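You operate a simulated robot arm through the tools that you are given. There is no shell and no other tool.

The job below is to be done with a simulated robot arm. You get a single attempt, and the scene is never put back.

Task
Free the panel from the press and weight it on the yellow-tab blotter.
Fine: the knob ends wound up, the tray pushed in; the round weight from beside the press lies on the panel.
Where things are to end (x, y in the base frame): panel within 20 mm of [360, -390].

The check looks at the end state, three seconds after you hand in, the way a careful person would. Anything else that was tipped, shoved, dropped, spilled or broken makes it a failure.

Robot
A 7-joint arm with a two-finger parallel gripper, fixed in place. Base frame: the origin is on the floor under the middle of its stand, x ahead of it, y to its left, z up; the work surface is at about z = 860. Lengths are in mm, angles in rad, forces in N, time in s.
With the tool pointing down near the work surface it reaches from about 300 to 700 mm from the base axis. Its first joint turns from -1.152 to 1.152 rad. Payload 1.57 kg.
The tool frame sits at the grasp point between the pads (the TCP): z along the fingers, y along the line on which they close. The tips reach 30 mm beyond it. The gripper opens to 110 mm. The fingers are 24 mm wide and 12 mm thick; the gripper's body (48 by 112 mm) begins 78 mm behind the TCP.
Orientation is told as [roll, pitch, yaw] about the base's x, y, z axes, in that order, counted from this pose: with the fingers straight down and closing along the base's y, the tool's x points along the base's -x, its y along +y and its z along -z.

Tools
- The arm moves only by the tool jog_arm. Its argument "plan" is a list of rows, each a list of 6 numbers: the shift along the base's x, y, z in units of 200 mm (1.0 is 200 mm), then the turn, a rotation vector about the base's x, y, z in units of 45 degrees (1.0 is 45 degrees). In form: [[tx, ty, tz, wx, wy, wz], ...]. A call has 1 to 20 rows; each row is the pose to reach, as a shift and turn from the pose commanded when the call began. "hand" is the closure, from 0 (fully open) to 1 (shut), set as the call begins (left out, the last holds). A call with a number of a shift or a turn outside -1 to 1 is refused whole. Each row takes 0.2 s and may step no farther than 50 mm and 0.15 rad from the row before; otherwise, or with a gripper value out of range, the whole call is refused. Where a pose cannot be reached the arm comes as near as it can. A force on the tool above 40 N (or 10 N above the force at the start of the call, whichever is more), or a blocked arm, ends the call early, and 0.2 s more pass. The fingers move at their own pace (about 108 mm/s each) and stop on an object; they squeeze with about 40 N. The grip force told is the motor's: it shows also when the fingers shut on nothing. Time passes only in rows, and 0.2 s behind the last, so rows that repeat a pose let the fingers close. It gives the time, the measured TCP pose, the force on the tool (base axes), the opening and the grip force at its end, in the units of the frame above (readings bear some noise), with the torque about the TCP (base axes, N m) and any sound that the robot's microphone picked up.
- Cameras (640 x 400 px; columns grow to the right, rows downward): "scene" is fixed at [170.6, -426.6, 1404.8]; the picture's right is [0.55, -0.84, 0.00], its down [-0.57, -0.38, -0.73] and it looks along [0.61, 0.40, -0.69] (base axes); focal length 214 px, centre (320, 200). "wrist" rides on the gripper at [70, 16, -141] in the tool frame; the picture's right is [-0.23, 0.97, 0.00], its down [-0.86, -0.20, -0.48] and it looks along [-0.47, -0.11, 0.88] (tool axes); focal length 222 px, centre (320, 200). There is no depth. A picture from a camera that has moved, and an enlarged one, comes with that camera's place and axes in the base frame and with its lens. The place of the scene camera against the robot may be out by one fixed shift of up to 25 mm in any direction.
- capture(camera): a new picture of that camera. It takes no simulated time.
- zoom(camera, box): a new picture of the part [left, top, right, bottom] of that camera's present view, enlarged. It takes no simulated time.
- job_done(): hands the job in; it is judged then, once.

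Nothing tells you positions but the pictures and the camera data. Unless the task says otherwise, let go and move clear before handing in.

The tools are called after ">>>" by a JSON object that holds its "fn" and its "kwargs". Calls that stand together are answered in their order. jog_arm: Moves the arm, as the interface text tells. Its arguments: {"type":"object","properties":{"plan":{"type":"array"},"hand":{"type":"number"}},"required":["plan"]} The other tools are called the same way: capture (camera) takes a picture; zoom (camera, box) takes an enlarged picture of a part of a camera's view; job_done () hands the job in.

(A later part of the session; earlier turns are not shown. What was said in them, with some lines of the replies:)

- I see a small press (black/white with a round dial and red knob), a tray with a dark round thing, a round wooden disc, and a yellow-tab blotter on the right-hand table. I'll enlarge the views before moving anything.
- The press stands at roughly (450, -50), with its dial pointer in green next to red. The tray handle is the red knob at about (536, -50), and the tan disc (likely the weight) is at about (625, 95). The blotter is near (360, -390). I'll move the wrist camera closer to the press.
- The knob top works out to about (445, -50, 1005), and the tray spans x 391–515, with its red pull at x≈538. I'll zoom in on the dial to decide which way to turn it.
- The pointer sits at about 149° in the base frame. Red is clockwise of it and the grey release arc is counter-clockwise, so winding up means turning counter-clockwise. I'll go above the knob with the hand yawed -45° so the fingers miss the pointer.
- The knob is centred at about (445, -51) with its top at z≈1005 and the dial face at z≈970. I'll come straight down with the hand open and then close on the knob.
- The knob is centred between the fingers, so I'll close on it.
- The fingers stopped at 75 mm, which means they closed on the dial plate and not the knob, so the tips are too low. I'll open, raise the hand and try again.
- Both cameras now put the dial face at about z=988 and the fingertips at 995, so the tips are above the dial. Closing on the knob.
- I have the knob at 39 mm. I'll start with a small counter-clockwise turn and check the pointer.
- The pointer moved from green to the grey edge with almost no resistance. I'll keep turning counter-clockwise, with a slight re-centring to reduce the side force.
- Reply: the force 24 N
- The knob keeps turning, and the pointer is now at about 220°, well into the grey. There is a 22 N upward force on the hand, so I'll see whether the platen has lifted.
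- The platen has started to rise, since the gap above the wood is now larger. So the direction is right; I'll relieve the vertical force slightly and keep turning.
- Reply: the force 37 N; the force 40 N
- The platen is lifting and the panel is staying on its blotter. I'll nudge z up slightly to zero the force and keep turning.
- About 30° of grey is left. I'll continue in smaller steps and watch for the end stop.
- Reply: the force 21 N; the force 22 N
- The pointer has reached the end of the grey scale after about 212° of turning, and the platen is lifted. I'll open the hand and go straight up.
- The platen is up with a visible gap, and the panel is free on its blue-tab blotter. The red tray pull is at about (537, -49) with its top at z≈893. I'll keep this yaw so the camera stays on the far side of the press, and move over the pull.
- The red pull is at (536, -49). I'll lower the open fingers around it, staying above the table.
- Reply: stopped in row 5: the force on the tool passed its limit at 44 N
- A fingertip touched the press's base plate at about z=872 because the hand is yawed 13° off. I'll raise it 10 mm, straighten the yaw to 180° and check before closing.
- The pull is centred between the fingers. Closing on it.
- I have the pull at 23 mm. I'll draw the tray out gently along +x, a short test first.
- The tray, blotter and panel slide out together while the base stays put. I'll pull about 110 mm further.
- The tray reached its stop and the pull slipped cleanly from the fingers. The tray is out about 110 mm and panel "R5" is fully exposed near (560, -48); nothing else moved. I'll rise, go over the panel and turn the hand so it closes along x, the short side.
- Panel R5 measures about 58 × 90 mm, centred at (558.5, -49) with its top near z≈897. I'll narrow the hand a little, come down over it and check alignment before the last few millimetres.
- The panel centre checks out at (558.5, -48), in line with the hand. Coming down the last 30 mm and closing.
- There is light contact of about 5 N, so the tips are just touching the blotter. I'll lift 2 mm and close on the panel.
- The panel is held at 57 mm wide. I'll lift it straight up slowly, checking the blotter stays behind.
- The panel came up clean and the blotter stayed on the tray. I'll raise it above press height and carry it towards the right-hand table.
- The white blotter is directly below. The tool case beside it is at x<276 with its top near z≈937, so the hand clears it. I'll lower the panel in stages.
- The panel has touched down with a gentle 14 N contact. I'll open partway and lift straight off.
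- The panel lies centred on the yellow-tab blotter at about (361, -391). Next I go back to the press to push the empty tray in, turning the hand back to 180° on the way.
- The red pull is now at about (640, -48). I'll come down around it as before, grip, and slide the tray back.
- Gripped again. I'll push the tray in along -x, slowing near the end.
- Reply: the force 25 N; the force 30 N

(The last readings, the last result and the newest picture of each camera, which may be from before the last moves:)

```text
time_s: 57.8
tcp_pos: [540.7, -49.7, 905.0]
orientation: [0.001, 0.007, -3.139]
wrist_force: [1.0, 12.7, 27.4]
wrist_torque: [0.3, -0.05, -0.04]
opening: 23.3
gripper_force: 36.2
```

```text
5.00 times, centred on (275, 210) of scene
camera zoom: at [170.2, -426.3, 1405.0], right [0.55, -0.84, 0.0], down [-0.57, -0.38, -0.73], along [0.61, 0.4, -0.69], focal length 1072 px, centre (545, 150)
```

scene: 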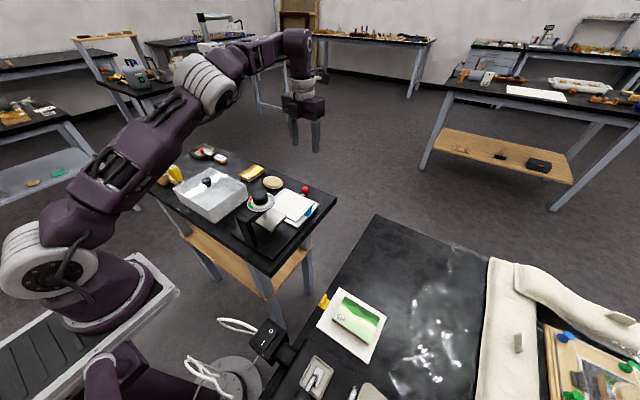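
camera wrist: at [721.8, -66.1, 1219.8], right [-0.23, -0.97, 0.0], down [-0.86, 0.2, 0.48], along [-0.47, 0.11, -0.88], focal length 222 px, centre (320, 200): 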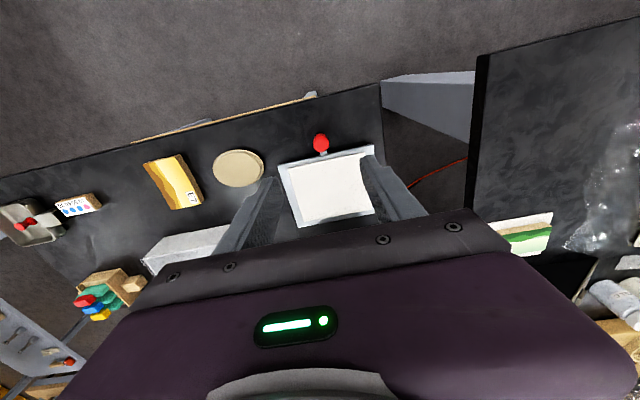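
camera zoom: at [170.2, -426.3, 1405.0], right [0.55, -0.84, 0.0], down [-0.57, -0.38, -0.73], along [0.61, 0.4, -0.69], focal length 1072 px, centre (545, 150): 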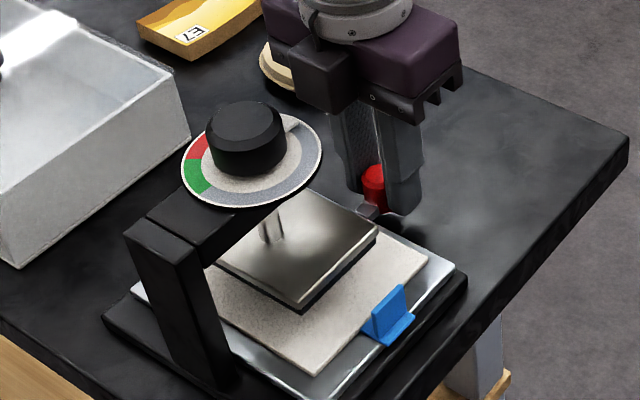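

By comparing with the earlier picture, the tray is about 4 mm short of fully in. I'll ease the last bit in.

>>> {"fn": "jog_arm", "kwargs": {"plan": [[0, 0, 0.0015, 0, 0, 0], [-0.008, 0, 0.0015, 0, 0, 0], [-0.016, 0, 0.0015, 0, 0, 0], [-0.022, 0, 0.0015, 0, 0, 0], [-0.022, 0, 0.0015, 0, 0, 0]]}}

>>> {"fn": "zoom", "kwargs": {"camera": "scene", "box": [230, 170, 320, 250]}}

```text
time_s: 59.0
tcp_pos: [536.4, -50.3, 902.2]
orientation: [0.002, 0.007, -3.141]
wrist_force: [26.1, 6.0, 7.4]
wrist_torque: [0.14, -0.57, -0.04]
opening: 23.8
gripper_force: 35.7
```

```text
5.00 times, centred on (275, 210) of scene
camera zoom: at [171.1, -426.4, 1404.8], right [0.55, -0.84, 0.0], down [-0.57, -0.38, -0.73], along [0.61, 0.4, -0.69], focal length 1072 px, centre (545, 150)
```

zoom: 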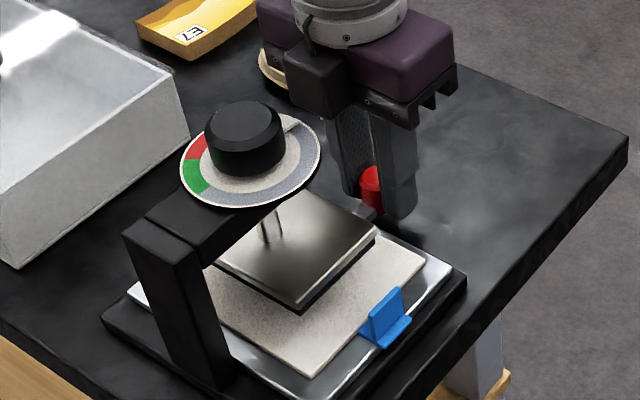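

The x force has risen to 26 N, so the tray is at its stop and lines up with its original position. I'll release and rise.

>>> {"fn": "jog_arm", "kwargs": {"plan": [[0, 0, 0, 0, 0, 0], [0, 0, 0, 0, 0, 0], [0.01, 0, 0.06, 0, 0, 0], [0.02, 0, 0.2, 0, 0, 0], [0.02, 0, 0.4, 0, 0, 0], [0.02, 0, 0.6, 0, 0, 0], [0.02, 0, 0.8, 0, 0, 0]], "hand": 0.4}}

>>> {"fn": "zoom", "kwargs": {"camera": "scene", "box": [230, 170, 320, 250]}}

>>> {"fn": "capture", "kwargs": {"camera": "wrist"}}

```text
time_s: 60.5
tcp_pos: [543.8, -48.9, 1063.7]
orientation: [0.001, 0.002, -3.141]
wrist_force: [-0.2, 0.2, 0.6]
wrist_torque: [0.01, -0.01, 0.01]
opening: 66.3
gripper_force: 0.0
```

```text
5.00 times, centred on (275, 210) of scene
camera zoom: at [170.6, -426.6, 1404.8], right [0.55, -0.84, 0.0], down [-0.57, -0.38, -0.73], along [0.61, 0.4, -0.69], focal length 1072 px, centre (545, 150)
```

zoom: 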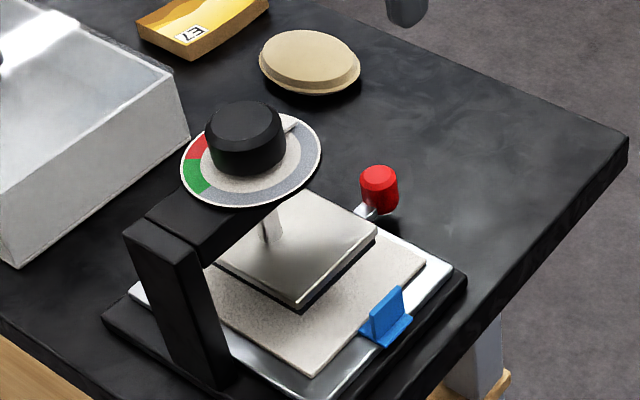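

```text
taken
camera wrist: at [611.9, -63.1, 1204.7], right [-0.23, -0.97, 0.0], down [-0.86, 0.2, 0.48], along [-0.46, 0.11, -0.88], focal length 222 px, centre (320, 200)
```

wrist: 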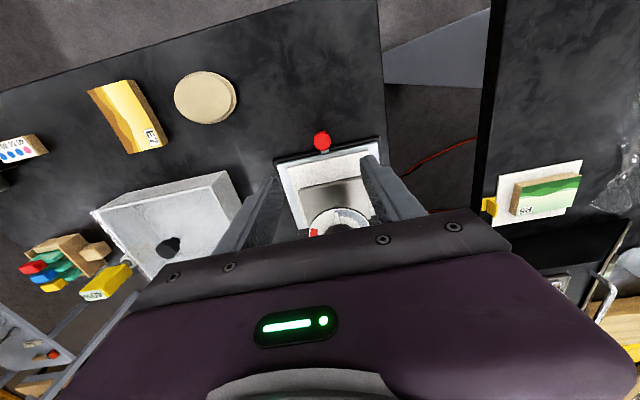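

The tray is fully in, the knob is wound up and the press hasn't moved. Now the weight: I'll go above the tan disc and turn the hand to close along x, away from the E7 panel beside it.

>>> {"fn": "jog_arm", "kwargs": {"plan": [[0.06, 0.1, 0, 0, 0, -0.15], [0.12, 0.22, 0, 0, 0, -0.3], [0.19, 0.34, 0, 0, 0, -0.45], [0.26, 0.46, 0, 0, 0, -0.6], [0.33, 0.58, 0, 0, 0, -0.75], [0.42, 0.7, 0, 0, 0, -0.9], [0.42, 0.7, 0, 0, 0, -1.0], [0.42, 0.7, 0, 0, 0, -1.0]], "hand": 0}}

>>> {"fn": "jog_arm", "kwargs": {"plan": [[0, 0, 0, 0, 0, -0.17], [0, 0, 0, 0, 0, -0.34], [0, 0, 0, 0, 0, -0.5], [0, 0, 0, 0, 0, -0.67], [0, 0, 0, 0, 0, -0.84], [0, 0, 0, 0, 0, -1.0], [0, 0, 0, 0, 0, -1.0]], "hand": 0}}

>>> {"fn": "capture", "kwargs": {"camera": "wrist"}}

>>> {"fn": "zoom", "kwargs": {"camera": "wrist", "box": [220, 60, 420, 230]}}

>>> {"fn": "zoom", "kwargs": {"camera": "scene", "box": [240, 150, 320, 210]}}

```text
time_s: 62.4
tcp_pos: [622.6, 90.9, 1062.6]
orientation: [0.002, 0.0, 2.355]
wrist_force: [0.0, 0.1, 0.2]
wrist_torque: [0.01, -0.01, 0.03]
opening: 109.9
gripper_force: 0.1
```

```text
time_s: 64.0
tcp_pos: [622.5, 91.8, 1062.6]
orientation: [0.003, 0.001, 1.569]
wrist_force: [-0.4, -0.2, 0.6]
wrist_torque: [-0.01, -0.03, 0.0]
opening: 109.9
gripper_force: 0.0
```

```text
taken
camera wrist: at [606.5, 21.6, 1204.1], right [-0.97, 0.23, 0.0], down [0.2, 0.86, 0.48], along [0.11, 0.46, -0.88], focal length 222 px, centre (320, 200)
```

wrist: 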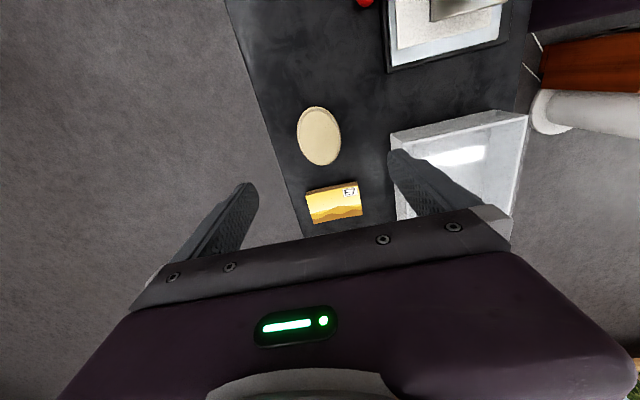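

```text
2.35 times, centred on (320, 145) of wrist
camera zoom: at [606.5, 21.6, 1204.1], right [-0.97, 0.23, 0.0], down [0.2, 0.86, 0.48], along [0.11, 0.46, -0.88], focal length 523 px, centre (320, 329)
```

zoom: 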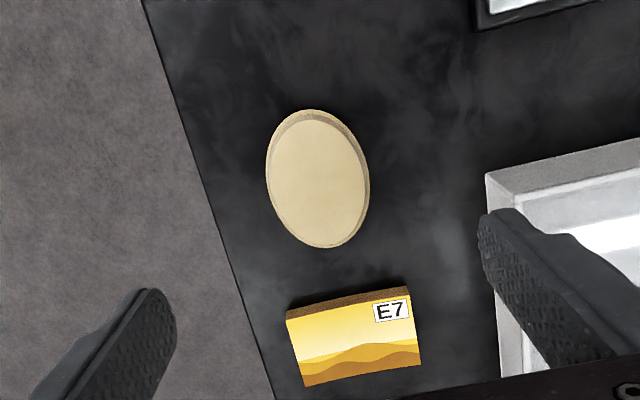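

```text
6.67 times, centred on (280, 180) of scene
camera zoom: at [170.6, -426.6, 1404.8], right [0.55, -0.84, 0.0], down [-0.57, -0.38, -0.73], along [0.61, 0.4, -0.69], focal length 1430 px, centre (587, 333)
```

zoom: 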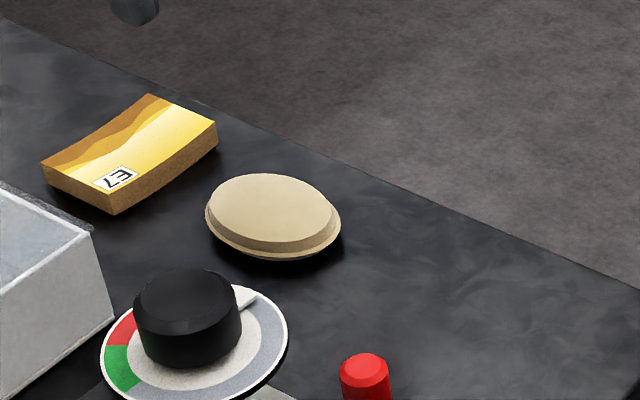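

The weight is a slightly oval puck of about 60 mm (x) by 84 mm (y), centred near (624, 94). I'll descend partway with the hand narrowed to about 86 mm and look again.

>>> {"fn": "jog_arm", "kwargs": {"plan": [[0.009, 0.01, -0.15, 0, 0, 0], [0.009, 0.01, -0.3, 0, 0, 0], [0.009, 0.01, -0.45, 0, 0, 0], [0.009, 0.01, -0.6, 0, 0, 0], [0.009, 0.01, -0.65, 0, 0, 0], [0.009, 0.01, -0.65, 0, 0, 0]], "hand": 0.22}}

>>> {"fn": "zoom", "kwargs": {"camera": "wrist", "box": [220, 90, 420, 240]}}

>>> {"fn": "zoom", "kwargs": {"camera": "scene", "box": [240, 150, 320, 210]}}

```text
time_s: 65.3
tcp_pos: [625.5, 91.8, 935.1]
orientation: [0.004, 0.001, 1.57]
wrist_force: [0.1, 0.8, 0.9]
wrist_torque: [0.01, -0.02, 0.02]
opening: 85.9
gripper_force: 0.2
```

```text
2.67 times, centred on (320, 165) of wrist
camera zoom: at [608.7, 22.9, 1075.2], right [-0.97, 0.23, 0.0], down [0.2, 0.86, 0.48], along [0.11, 0.46, -0.88], focal length 592 px, centre (320, 293)
```

zoom: 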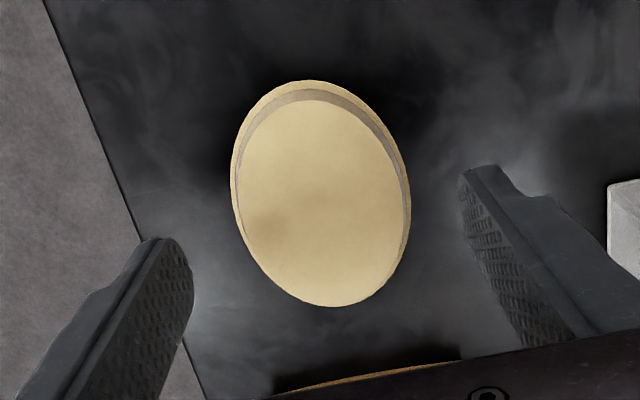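

```text
6.67 times, centred on (280, 180) of scene
camera zoom: at [170.6, -426.6, 1404.8], right [0.55, -0.84, 0.0], down [-0.57, -0.38, -0.73], along [0.61, 0.4, -0.69], focal length 1430 px, centre (587, 333)
```

zoom: 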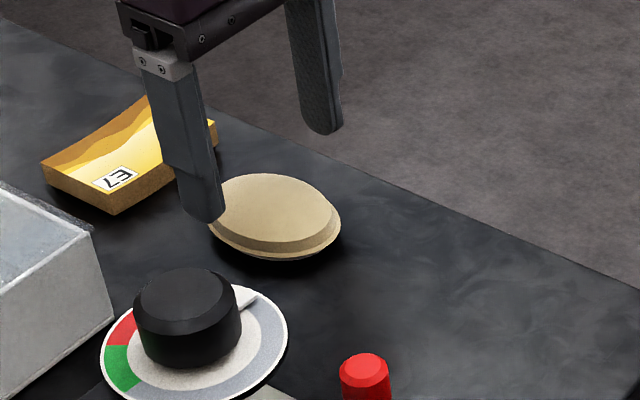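

>>> {"fn": "jog_arm", "kwargs": {"plan": [[0, 0.012, -0.07, 0, 0, 0], [0, 0.012, -0.13, 0, 0, 0], [0, 0.012, -0.175, 0, 0, 0], [0, 0.012, -0.175, 0, 0, 0]], "hand": 0.22}}

>>> {"fn": "zoom", "kwargs": {"camera": "scene", "box": [250, 160, 310, 200]}}

>>> {"fn": "zoom", "kwargs": {"camera": "wrist", "box": [220, 90, 420, 240]}}

```text
time_s: 66.3
tcp_pos: [625.6, 94.9, 899.1]
orientation: [0.001, 0.001, 1.57]
wrist_force: [-0.2, -0.8, -0.9]
wrist_torque: [0.01, 0.0, -0.04]
opening: 86.0
gripper_force: 0.0
```

```text
10.00 times, centred on (280, 180) of scene
camera zoom: at [170.6, -426.6, 1404.8], right [0.55, -0.84, 0.0], down [-0.57, -0.38, -0.73], along [0.61, 0.4, -0.69], focal length 2145 px, centre (720, 400)
```

zoom: 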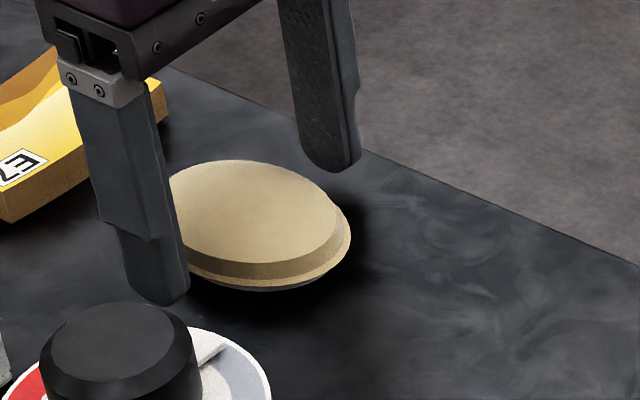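

```text
2.67 times, centred on (320, 165) of wrist
camera zoom: at [609.3, 25.7, 1039.6], right [-0.97, 0.23, 0.0], down [0.2, 0.86, 0.48], along [0.11, 0.46, -0.88], focal length 592 px, centre (320, 293)
```

zoom: 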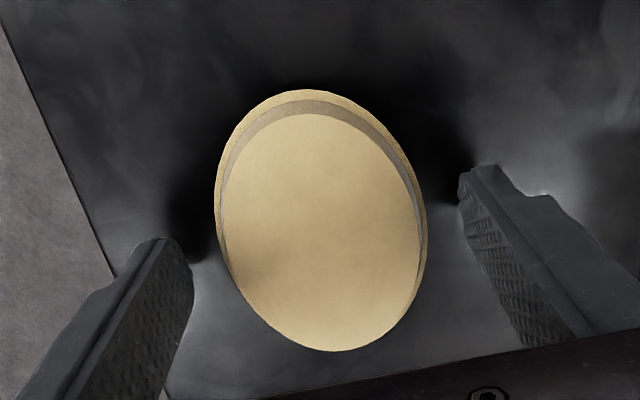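

>>> {"fn": "jog_arm", "kwargs": {"plan": [[0, 0.002, -0.008, 0, 0, 0], [0, 0.002, -0.016, 0, 0, 0], [0, 0.002, -0.022, 0, 0, 0], [0, 0.002, -0.022, 0, 0, 0]], "hand": 0.22}}

```text
time_s: 67.3
tcp_pos: [626.2, 96.1, 893.9]
orientation: [0.001, 0.001, 1.571]
wrist_force: [0.7, -0.9, -0.1]
wrist_torque: [-0.03, -0.01, 0.0]
opening: 85.9
gripper_force: 0.1
```

There's no table contact yet and the tips are at z≈864, below the puck's rim. Closing on the weight.

>>> {"fn": "jog_arm", "kwargs": {"plan": [[0, 0, 0, 0, 0, 0], [0, 0, 0, 0, 0, 0], [0, 0, 0, 0, 0, 0], [0, 0, 0, 0, 0, 0]], "hand": 1}}

>>> {"fn": "zoom", "kwargs": {"camera": "scene", "box": [250, 160, 310, 200]}}

>>> {"fn": "zoom", "kwargs": {"camera": "wrist", "box": [220, 90, 420, 240]}}

```text
time_s: 68.3
tcp_pos: [625.8, 95.4, 894.7]
orientation: [0.0, 0.002, 1.57]
wrist_force: [-1.1, -1.2, -0.1]
wrist_torque: [0.0, 0.12, -0.03]
opening: 60.1
gripper_force: 39.8
```

```text
10.00 times, centred on (280, 180) of scene
camera zoom: at [170.6, -426.6, 1404.8], right [0.55, -0.84, 0.0], down [-0.57, -0.38, -0.73], along [0.61, 0.4, -0.69], focal length 2145 px, centre (720, 400)
```

zoom: 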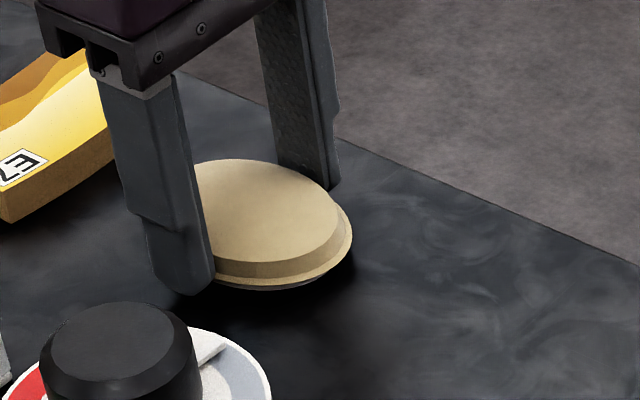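

```text
2.67 times, centred on (320, 165) of wrist
camera zoom: at [609.4, 26.3, 1035.4], right [-0.97, 0.23, 0.0], down [0.2, 0.86, 0.48], along [0.11, 0.46, -0.88], focal length 592 px, centre (320, 293)
```

zoom: 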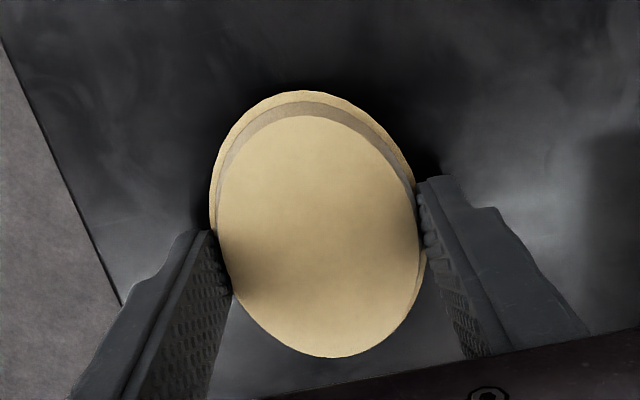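

I have the weight at 60 mm. Lifting gently to check the hold.

>>> {"fn": "jog_arm", "kwargs": {"plan": [[0, 0, 0.02, 0, 0, 0], [0, 0, 0.06, 0, 0, 0], [0, 0, 0.12, 0, 0, 0], [0, 0, 0.2, 0, 0, 0], [0, 0, 0.2, 0, 0, 0]]}}

>>> {"fn": "zoom", "kwargs": {"camera": "scene", "box": [240, 150, 320, 210]}}

>>> {"fn": "zoom", "kwargs": {"camera": "wrist", "box": [220, 90, 420, 240]}}

```text
time_s: 69.5
tcp_pos: [623.6, 94.7, 935.6]
orientation: [0.002, 0.002, 1.572]
wrist_force: [0.4, -0.6, -3.8]
wrist_torque: [0.01, 0.04, -0.01]
opening: 60.6
gripper_force: 40.3
```

```text
6.67 times, centred on (280, 180) of scene
camera zoom: at [170.7, -426.6, 1404.8], right [0.55, -0.84, 0.0], down [-0.57, -0.38, -0.73], along [0.61, 0.4, -0.69], focal length 1430 px, centre (587, 333)
```

zoom: 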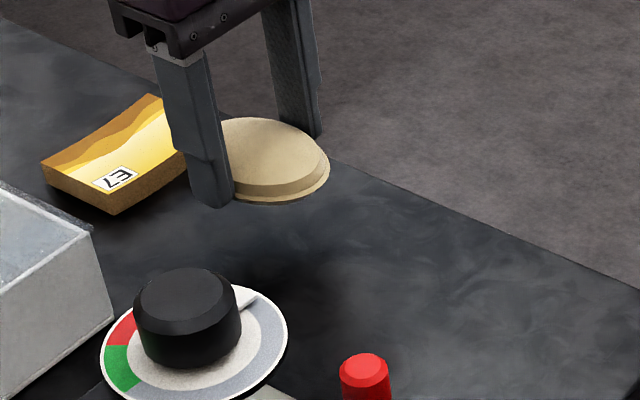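

```text
2.67 times, centred on (320, 165) of wrist
camera zoom: at [607.2, 26.4, 1076.3], right [-0.97, 0.23, 0.0], down [0.2, 0.86, 0.48], along [0.11, 0.46, -0.88], focal length 592 px, centre (320, 293)
```

zoom: 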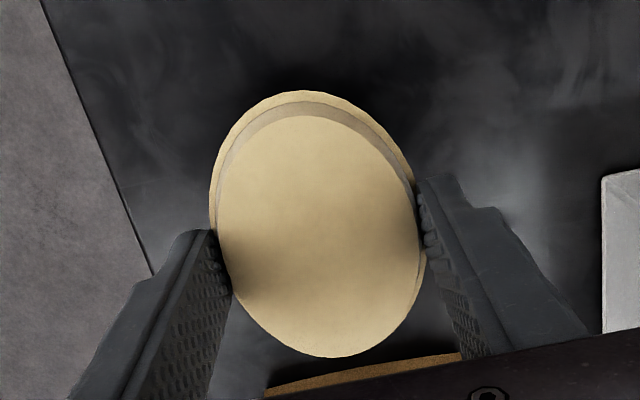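

The weight hangs level, about 0.4 kg. I'll carry it high past the press towards the panel.

>>> {"fn": "jog_arm", "kwargs": {"plan": [[0, 0, 0.15, 0, 0, 0], [0, 0, 0.33, 0, 0, 0], [0, 0, 0.51, 0, 0, 0], [0, -0.03, 0.69, 0, 0, 0], [-0.03, -0.12, 0.8, 0, 0, 0], [-0.07, -0.26, 0.82, 0, 0, 0], [-0.12, -0.42, 0.82, 0, 0, 0], [-0.18, -0.58, 0.82, 0, 0, 0], [-0.24, -0.74, 0.82, 0, 0, 0], [-0.3, -0.9, 0.82, 0, 0, 0], [-0.3, -0.9, 0.82, 0, 0, 0]]}}

>>> {"fn": "jog_arm", "kwargs": {"plan": [[-0.08, -0.13, 0, 0, 0, 0], [-0.17, -0.27, 0, 0, 0, 0], [-0.26, -0.41, 0, 0, 0, 0], [-0.35, -0.55, 0, 0, 0, 0], [-0.44, -0.69, 0, 0, 0, 0], [-0.5, -0.8, 0, 0, 0, 0], [-0.58, -0.92, 0, 0, 0, 0], [-0.62, -1.0, 0, 0, 0, 0], [-0.62, -1.0, 0, 0, 0, 0]]}}

>>> {"fn": "capture", "kwargs": {"camera": "scene"}}

>>> {"fn": "capture", "kwargs": {"camera": "wrist"}}

```text
time_s: 72.0
tcp_pos: [564.4, -85.4, 1095.5]
orientation: [0.001, 0.003, 1.572]
wrist_force: [-0.1, 0.1, -3.2]
wrist_torque: [0.0, -0.02, 0.0]
opening: 60.3
gripper_force: 40.0
```

```text
time_s: 74.0
tcp_pos: [440.7, -286.4, 1099.0]
orientation: [0.001, 0.001, 1.57]
wrist_force: [-1.1, 0.2, -3.0]
wrist_torque: [-0.02, -0.02, 0.02]
opening: 60.0
gripper_force: 40.0
```

```text
taken
```

scene: 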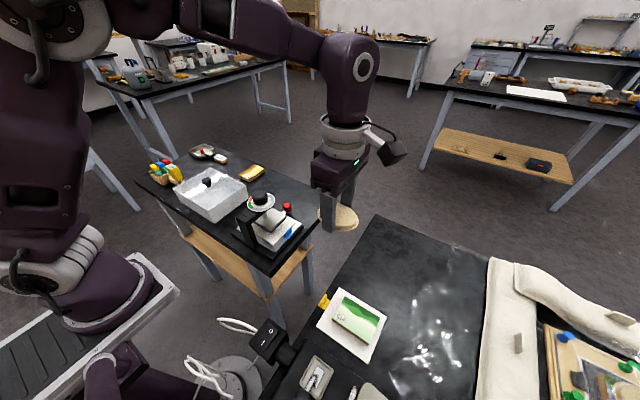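

```text
taken
camera wrist: at [423.8, -354.9, 1239.8], right [-0.97, 0.23, 0.0], down [0.2, 0.86, 0.48], along [0.11, 0.46, -0.88], focal length 222 px, centre (320, 200)
```

wrist: 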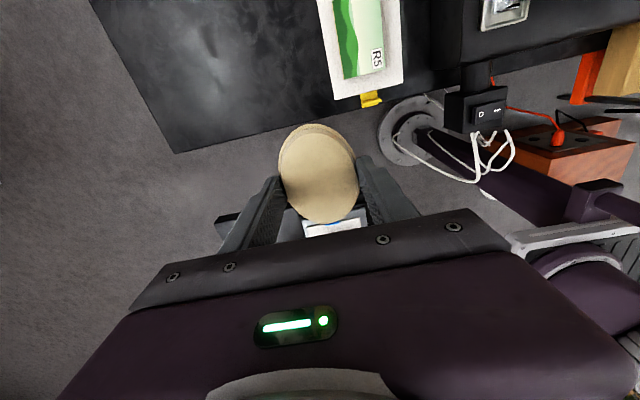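

>>> {"fn": "jog_arm", "kwargs": {"plan": [[-0.1, -0.13, 0, 0, 0, 0], [-0.2, -0.27, 0, 0, 0, 0], [-0.3, -0.4, 0, 0, 0, 0], [-0.395, -0.526, -0.05, 0, 0, 0], [-0.395, -0.526, -0.2, 0, 0, 0], [-0.395, -0.526, -0.35, 0, 0, 0], [-0.395, -0.526, -0.5, 0, 0, 0], [-0.395, -0.526, -0.6, 0, 0, 0], [-0.395, -0.526, -0.6, 0, 0, 0]]}}

>>> {"fn": "capture", "kwargs": {"camera": "wrist"}}

>>> {"fn": "zoom", "kwargs": {"camera": "wrist", "box": [220, 60, 420, 240]}}

>>> {"fn": "zoom", "kwargs": {"camera": "scene", "box": [280, 250, 440, 370]}}

```text
time_s: 76.0
tcp_pos: [363.5, -391.4, 978.4]
orientation: [0.002, 0.0, 1.571]
wrist_force: [0.5, 1.2, -3.8]
wrist_torque: [0.03, 0.01, 0.0]
opening: 60.1
gripper_force: 40.5
```

```text
taken
camera wrist: at [347.2, -460.1, 1119.1], right [-0.97, 0.23, 0.0], down [0.2, 0.86, 0.48], along [0.11, 0.46, -0.88], focal length 222 px, centre (320, 200)
```

wrist: 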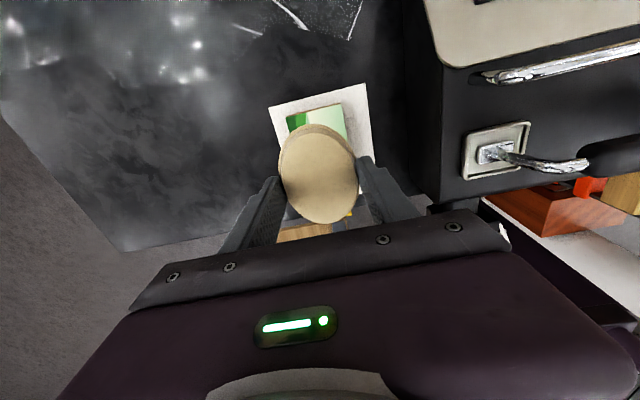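

```text
2.22 times, centred on (320, 150) of wrist
camera zoom: at [347.2, -460.1, 1119.1], right [-0.97, 0.23, 0.0], down [0.2, 0.86, 0.48], along [0.11, 0.46, -0.88], focal length 494 px, centre (320, 311)
```

zoom: 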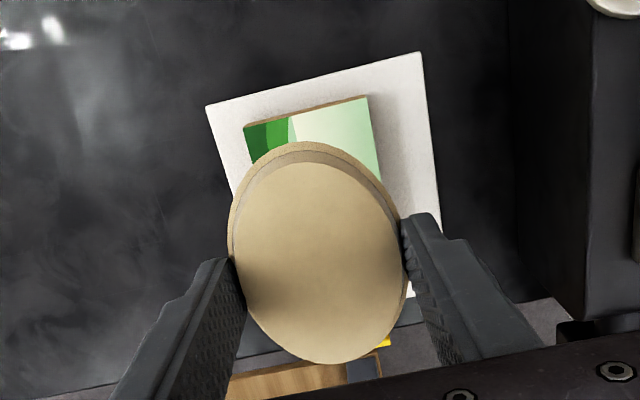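

```text
3.33 times, centred on (360, 310) of scene
camera zoom: at [170.6, -426.6, 1404.8], right [0.55, -0.84, 0.0], down [-0.57, -0.38, -0.73], along [0.61, 0.4, -0.69], focal length 715 px, centre (187, -167)
```

zoom: 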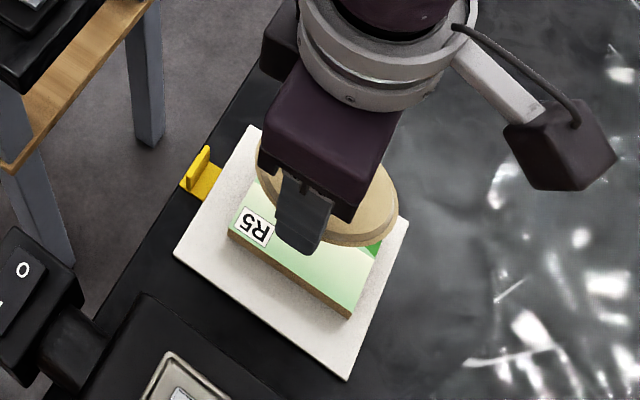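

The weight is over the panel, needing only about a 2 mm shift in x. Lowering to just above it.

>>> {"fn": "jog_arm", "kwargs": {"plan": [[-0.012, -0.003, -0.08, 0, 0, 0], [-0.012, -0.003, -0.16, 0, 0, 0], [-0.012, -0.003, -0.23, 0, 0, 0], [-0.012, -0.003, -0.26, 0, 0, 0], [-0.012, -0.003, -0.26, 0, 0, 0]]}}

>>> {"fn": "zoom", "kwargs": {"camera": "scene", "box": [310, 270, 390, 340]}}

>>> {"fn": "zoom", "kwargs": {"camera": "wrist", "box": [220, 60, 420, 240]}}

```text
time_s: 77.2
tcp_pos: [358.7, -391.4, 925.4]
orientation: [0.003, 0.003, 1.569]
wrist_force: [-0.8, -0.2, -3.6]
wrist_torque: [-0.04, -0.01, 0.0]
opening: 60.4
gripper_force: 40.1
```

```text
5.71 times, centred on (350, 305) of scene
camera zoom: at [170.6, -426.6, 1404.8], right [0.55, -0.84, 0.0], down [-0.57, -0.38, -0.73], along [0.61, 0.4, -0.69], focal length 1226 px, centre (149, -400)
```

zoom: 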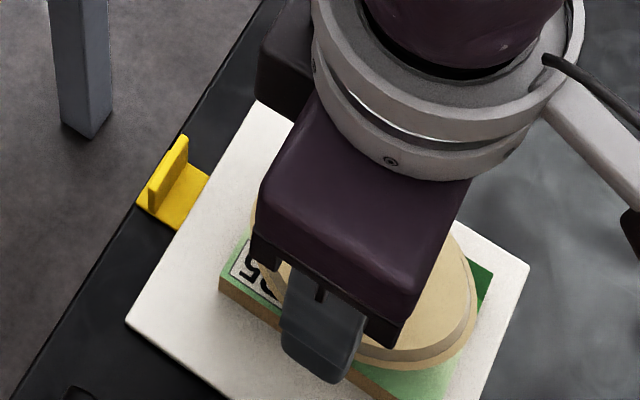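

```text
2.22 times, centred on (320, 150) of wrist
camera zoom: at [342.9, -459.9, 1066.5], right [-0.97, 0.23, 0.0], down [0.2, 0.86, 0.48], along [0.11, 0.46, -0.88], focal length 494 px, centre (320, 311)
```

zoom: 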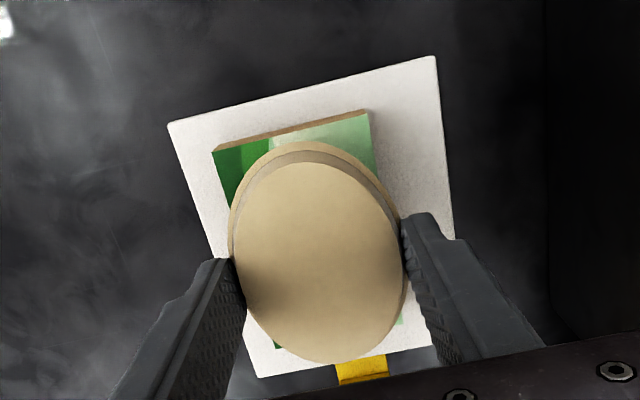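

>>> {"fn": "jog_arm", "kwargs": {"plan": [[0.008, -0.005, -0.012, 0, 0, 0], [0.008, -0.005, -0.024, 0, 0, 0], [0.008, -0.005, -0.024, 0, 0, 0]]}}

>>> {"fn": "jog_arm", "kwargs": {"plan": [[0, 0, -0.006, 0, 0, 0], [0, 0, -0.012, 0, 0, 0], [0, 0, -0.012, 0, 0, 0]]}}

```text
time_s: 78.0
tcp_pos: [360.9, -392.3, 921.3]
orientation: [0.001, 0.001, 1.57]
wrist_force: [0.2, -0.5, -2.8]
wrist_torque: [0.0, 0.0, -0.02]
opening: 59.9
gripper_force: 40.0
```

```text
time_s: 78.8
tcp_pos: [361.0, -392.6, 919.0]
orientation: [0.003, 0.002, 1.57]
wrist_force: [0.3, 0.8, -3.3]
wrist_torque: [-0.02, 0.02, 0.03]
opening: 60.3
gripper_force: 40.5
```

>>> {"fn": "jog_arm", "kwargs": {"plan": [[0, 0, -0.005, 0, 0, 0], [0, 0, -0.01, 0, 0, 0], [0, 0, -0.01, 0, 0, 0]]}}

>>> {"fn": "zoom", "kwargs": {"camera": "wrist", "box": [220, 60, 420, 240]}}

```text
time_s: 79.5
tcp_pos: [361.0, -391.8, 916.9]
orientation: [0.003, 0.001, 1.571]
wrist_force: [0.1, 1.0, -3.2]
wrist_torque: [0.0, -0.01, -0.04]
opening: 60.1
gripper_force: 40.3
```

```text
2.22 times, centred on (320, 150) of wrist
camera zoom: at [344.6, -461.2, 1057.4], right [-0.97, 0.23, 0.0], down [0.2, 0.86, 0.48], along [0.11, 0.46, -0.88], focal length 494 px, centre (320, 311)
```

zoom: 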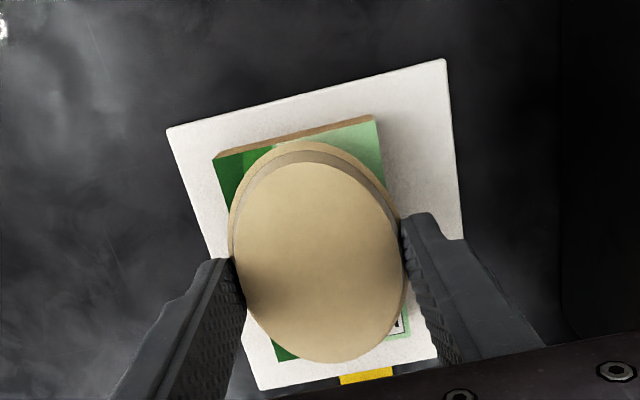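

>>> {"fn": "jog_arm", "kwargs": {"plan": [[0, 0, -0.004, 0, 0, 0], [0, 0, -0.008, 0, 0, 0], [0, 0, -0.008, 0, 0, 0]]}}

>>> {"fn": "jog_arm", "kwargs": {"plan": [[0, 0, -0.003, 0, 0, 0], [0, 0, -0.006, 0, 0, 0], [0, 0, -0.006, 0, 0, 0]]}}

```text
time_s: 80.3
tcp_pos: [360.8, -392.2, 915.5]
orientation: [0.001, 0.002, 1.571]
wrist_force: [1.0, 0.3, -1.5]
wrist_torque: [-0.02, -0.01, 0.02]
opening: 60.3
gripper_force: 40.0
```

```text
time_s: 81.2
tcp_pos: [361.3, -392.1, 916.3]
orientation: [0.001, 0.004, 1.572]
wrist_force: [-0.7, 0.8, 20.1]
wrist_torque: [0.22, 0.09, -0.04]
opening: 60.4
gripper_force: 39.8
```

The weight is resting on the panel, with the force up to 20 N. I'll release and lift straight away.

>>> {"fn": "jog_arm", "kwargs": {"plan": [[0, 0, 0.002, 0, 0, 0], [0, 0, 0.002, 0, 0, 0], [0, 0, 0.002, 0, 0, 0], [0, 0, 0.03, 0, 0, 0], [0, 0, 0.1, 0, 0, 0], [0, 0, 0.25, 0, 0, 0], [0, 0, 0.4, 0, 0, 0], [0, 0, 0.6, 0, 0, 0], [0, 0, 0.8, 0, 0, 0], [0, 0, 0.85, 0, 0, 0]], "hand": 0.22}}

>>> {"fn": "capture", "kwargs": {"camera": "wrist"}}

>>> {"fn": "zoom", "kwargs": {"camera": "wrist", "box": [220, 60, 420, 240]}}

>>> {"fn": "capture", "kwargs": {"camera": "scene"}}

```text
time_s: 83.3
tcp_pos: [361.7, -391.0, 1085.0]
orientation: [0.002, 0.001, 1.569]
wrist_force: [0.9, 0.2, 0.1]
wrist_torque: [-0.01, 0.0, -0.02]
opening: 86.1
gripper_force: 0.1
```

```text
taken
camera wrist: at [344.6, -460.1, 1224.6], right [-0.97, 0.23, 0.0], down [0.2, 0.86, 0.48], along [0.11, 0.46, -0.88], focal length 222 px, centre (320, 200)
```

wrist: 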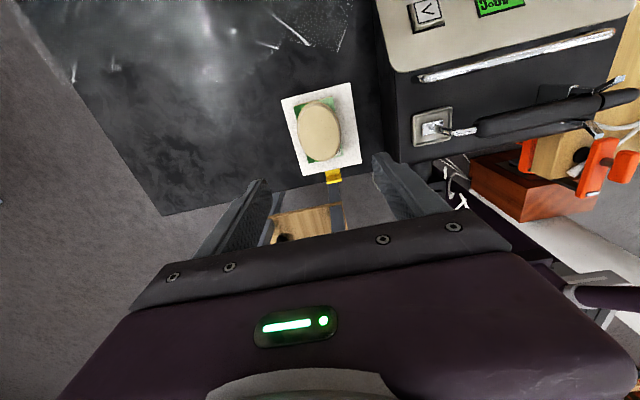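

```text
2.22 times, centred on (320, 150) of wrist
camera zoom: at [344.6, -460.1, 1224.6], right [-0.97, 0.23, 0.0], down [0.2, 0.86, 0.48], along [0.11, 0.46, -0.88], focal length 494 px, centre (320, 311)
```

zoom: 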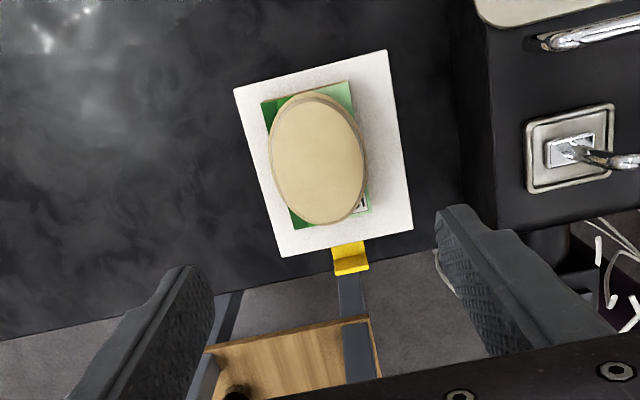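

```text
taken
```

scene: 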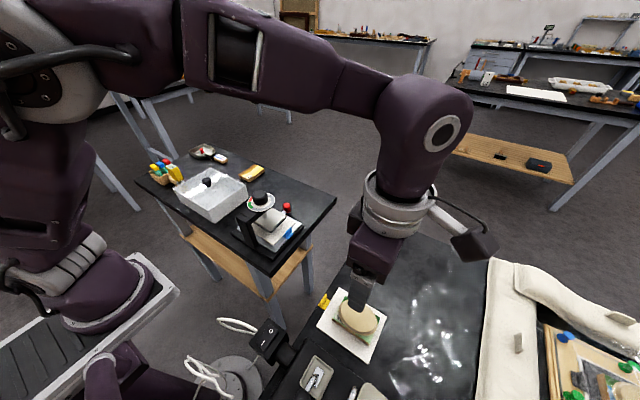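

The weight sits squarely on the panel on the yellow-tab blotter. I'll move the arm clear and check everything once more before handing in.

>>> {"fn": "jog_arm", "kwargs": {"plan": [[0, 0, 0.2, 0, 0, 0], [0, 0, 0.4, 0, 0, 0], [0.1, 0.15, 0.5, 0, 0, 0], [0.2, 0.3, 0.5, 0, 0, 0], [0.25, 0.5, 0.5, 0, 0, 0], [0.25, 0.7, 0.5, 0, 0, 0], [0.25, 0.9, 0.5, 0, 0, 0], [0.25, 1.0, 0.5, 0, 0, 0], [0.25, 1.0, 0.5, 0, 0, 0]], "hand": 0}}

>>> {"fn": "zoom", "kwargs": {"camera": "scene", "box": [280, 250, 440, 370]}}

>>> {"fn": "zoom", "kwargs": {"camera": "scene", "box": [230, 170, 320, 250]}}

>>> {"fn": "capture", "kwargs": {"camera": "scene"}}

>>> {"fn": "capture", "kwargs": {"camera": "wrist"}}

```text
time_s: 85.3
tcp_pos: [414.7, -191.6, 1183.8]
orientation: [0.001, 0.002, 1.57]
wrist_force: [0.2, 0.1, 0.2]
wrist_torque: [-0.02, -0.01, 0.01]
opening: 109.9
gripper_force: 0.0
```

```text
3.33 times, centred on (360, 310) of scene
camera zoom: at [170.6, -426.6, 1404.8], right [0.55, -0.84, 0.0], down [-0.57, -0.38, -0.73], along [0.61, 0.4, -0.69], focal length 715 px, centre (187, -167)
```

zoom: 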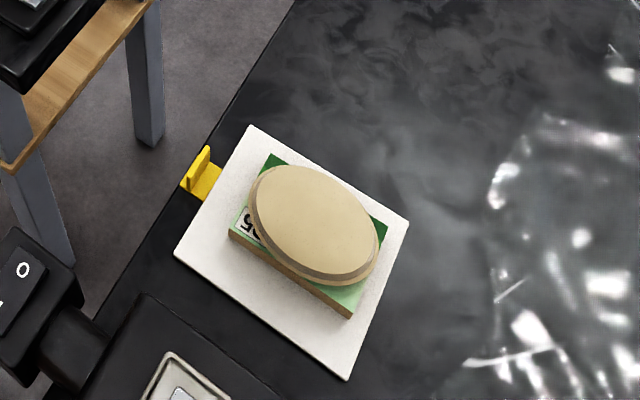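

```text
5.00 times, centred on (275, 210) of scene
camera zoom: at [170.6, -426.6, 1404.8], right [0.55, -0.84, 0.0], down [-0.57, -0.38, -0.73], along [0.61, 0.4, -0.69], focal length 1072 px, centre (545, 150)
```

zoom: 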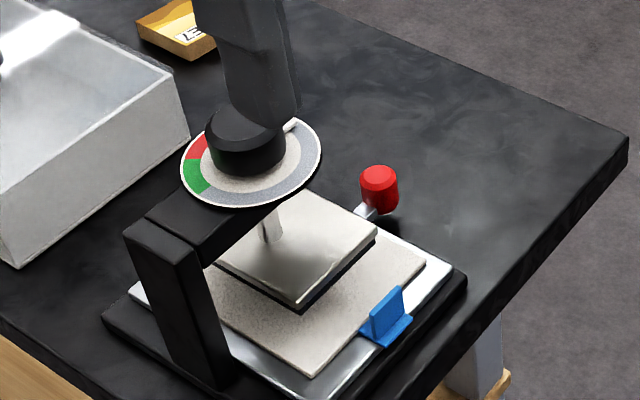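

```text
taken
```

scene: 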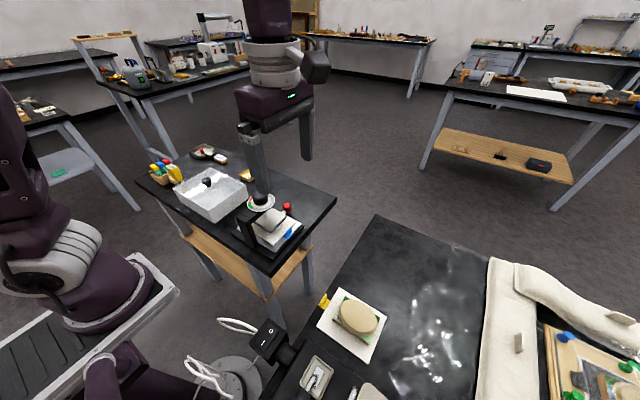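

```text
taken
camera wrist: at [397.8, -260.1, 1324.8], right [-0.97, 0.23, 0.0], down [0.2, 0.86, 0.48], along [0.11, 0.46, -0.88], focal length 222 px, centre (320, 200)
```

wrist: 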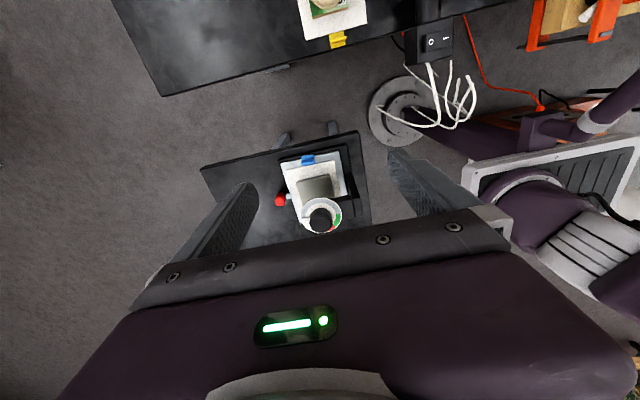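

The pictures confirm the end state:
- **Knob:** wound to the end of the grey scale, with the platen up.
- **Tray:** fully in.
- **Panel:** R5 lies on the yellow-tab blotter at about (361, -391).
- **Weight:** resting flat on the panel.

Nothing else has moved, and the arm is clear with the hand open, so I'm handing in.

>>> {"fn": "job_done", "kwargs": {}}

```text
The job is handed in.
```

The job is handed in. In the last pictures the panel was out of the press and weighted on the yellow-tab blotter.

- **Panel:** R5 lies at about (361, -391), roughly 1–2 mm from the target by my camera estimate.
- **Weight:** the tan puck from beside the press sits flat and centred on the panel. It is slightly oval, about 60 by 84 mm, but nothing else there fitted "round weight".
- **Knob:** wound counter-clockwise about 212°, until the pointer reached the end of the grey scale. The platen is up. I did not feel a hard stop there.
- **Tray:** pushed in until it met its stop, and back in line with its original position.

Three contacts along the way were not planned:
- On the first try for the knob, the fingers closed on the dial plate.
- While lowering onto the tray pull, a fingertip pressed the press base at 44 N.
- When the tray reached its outer stop, the pull slipped out of the fingers.

The pictures showed nothing shifted or damaged afterwards. The hand was open and clear of everything when I handed in.
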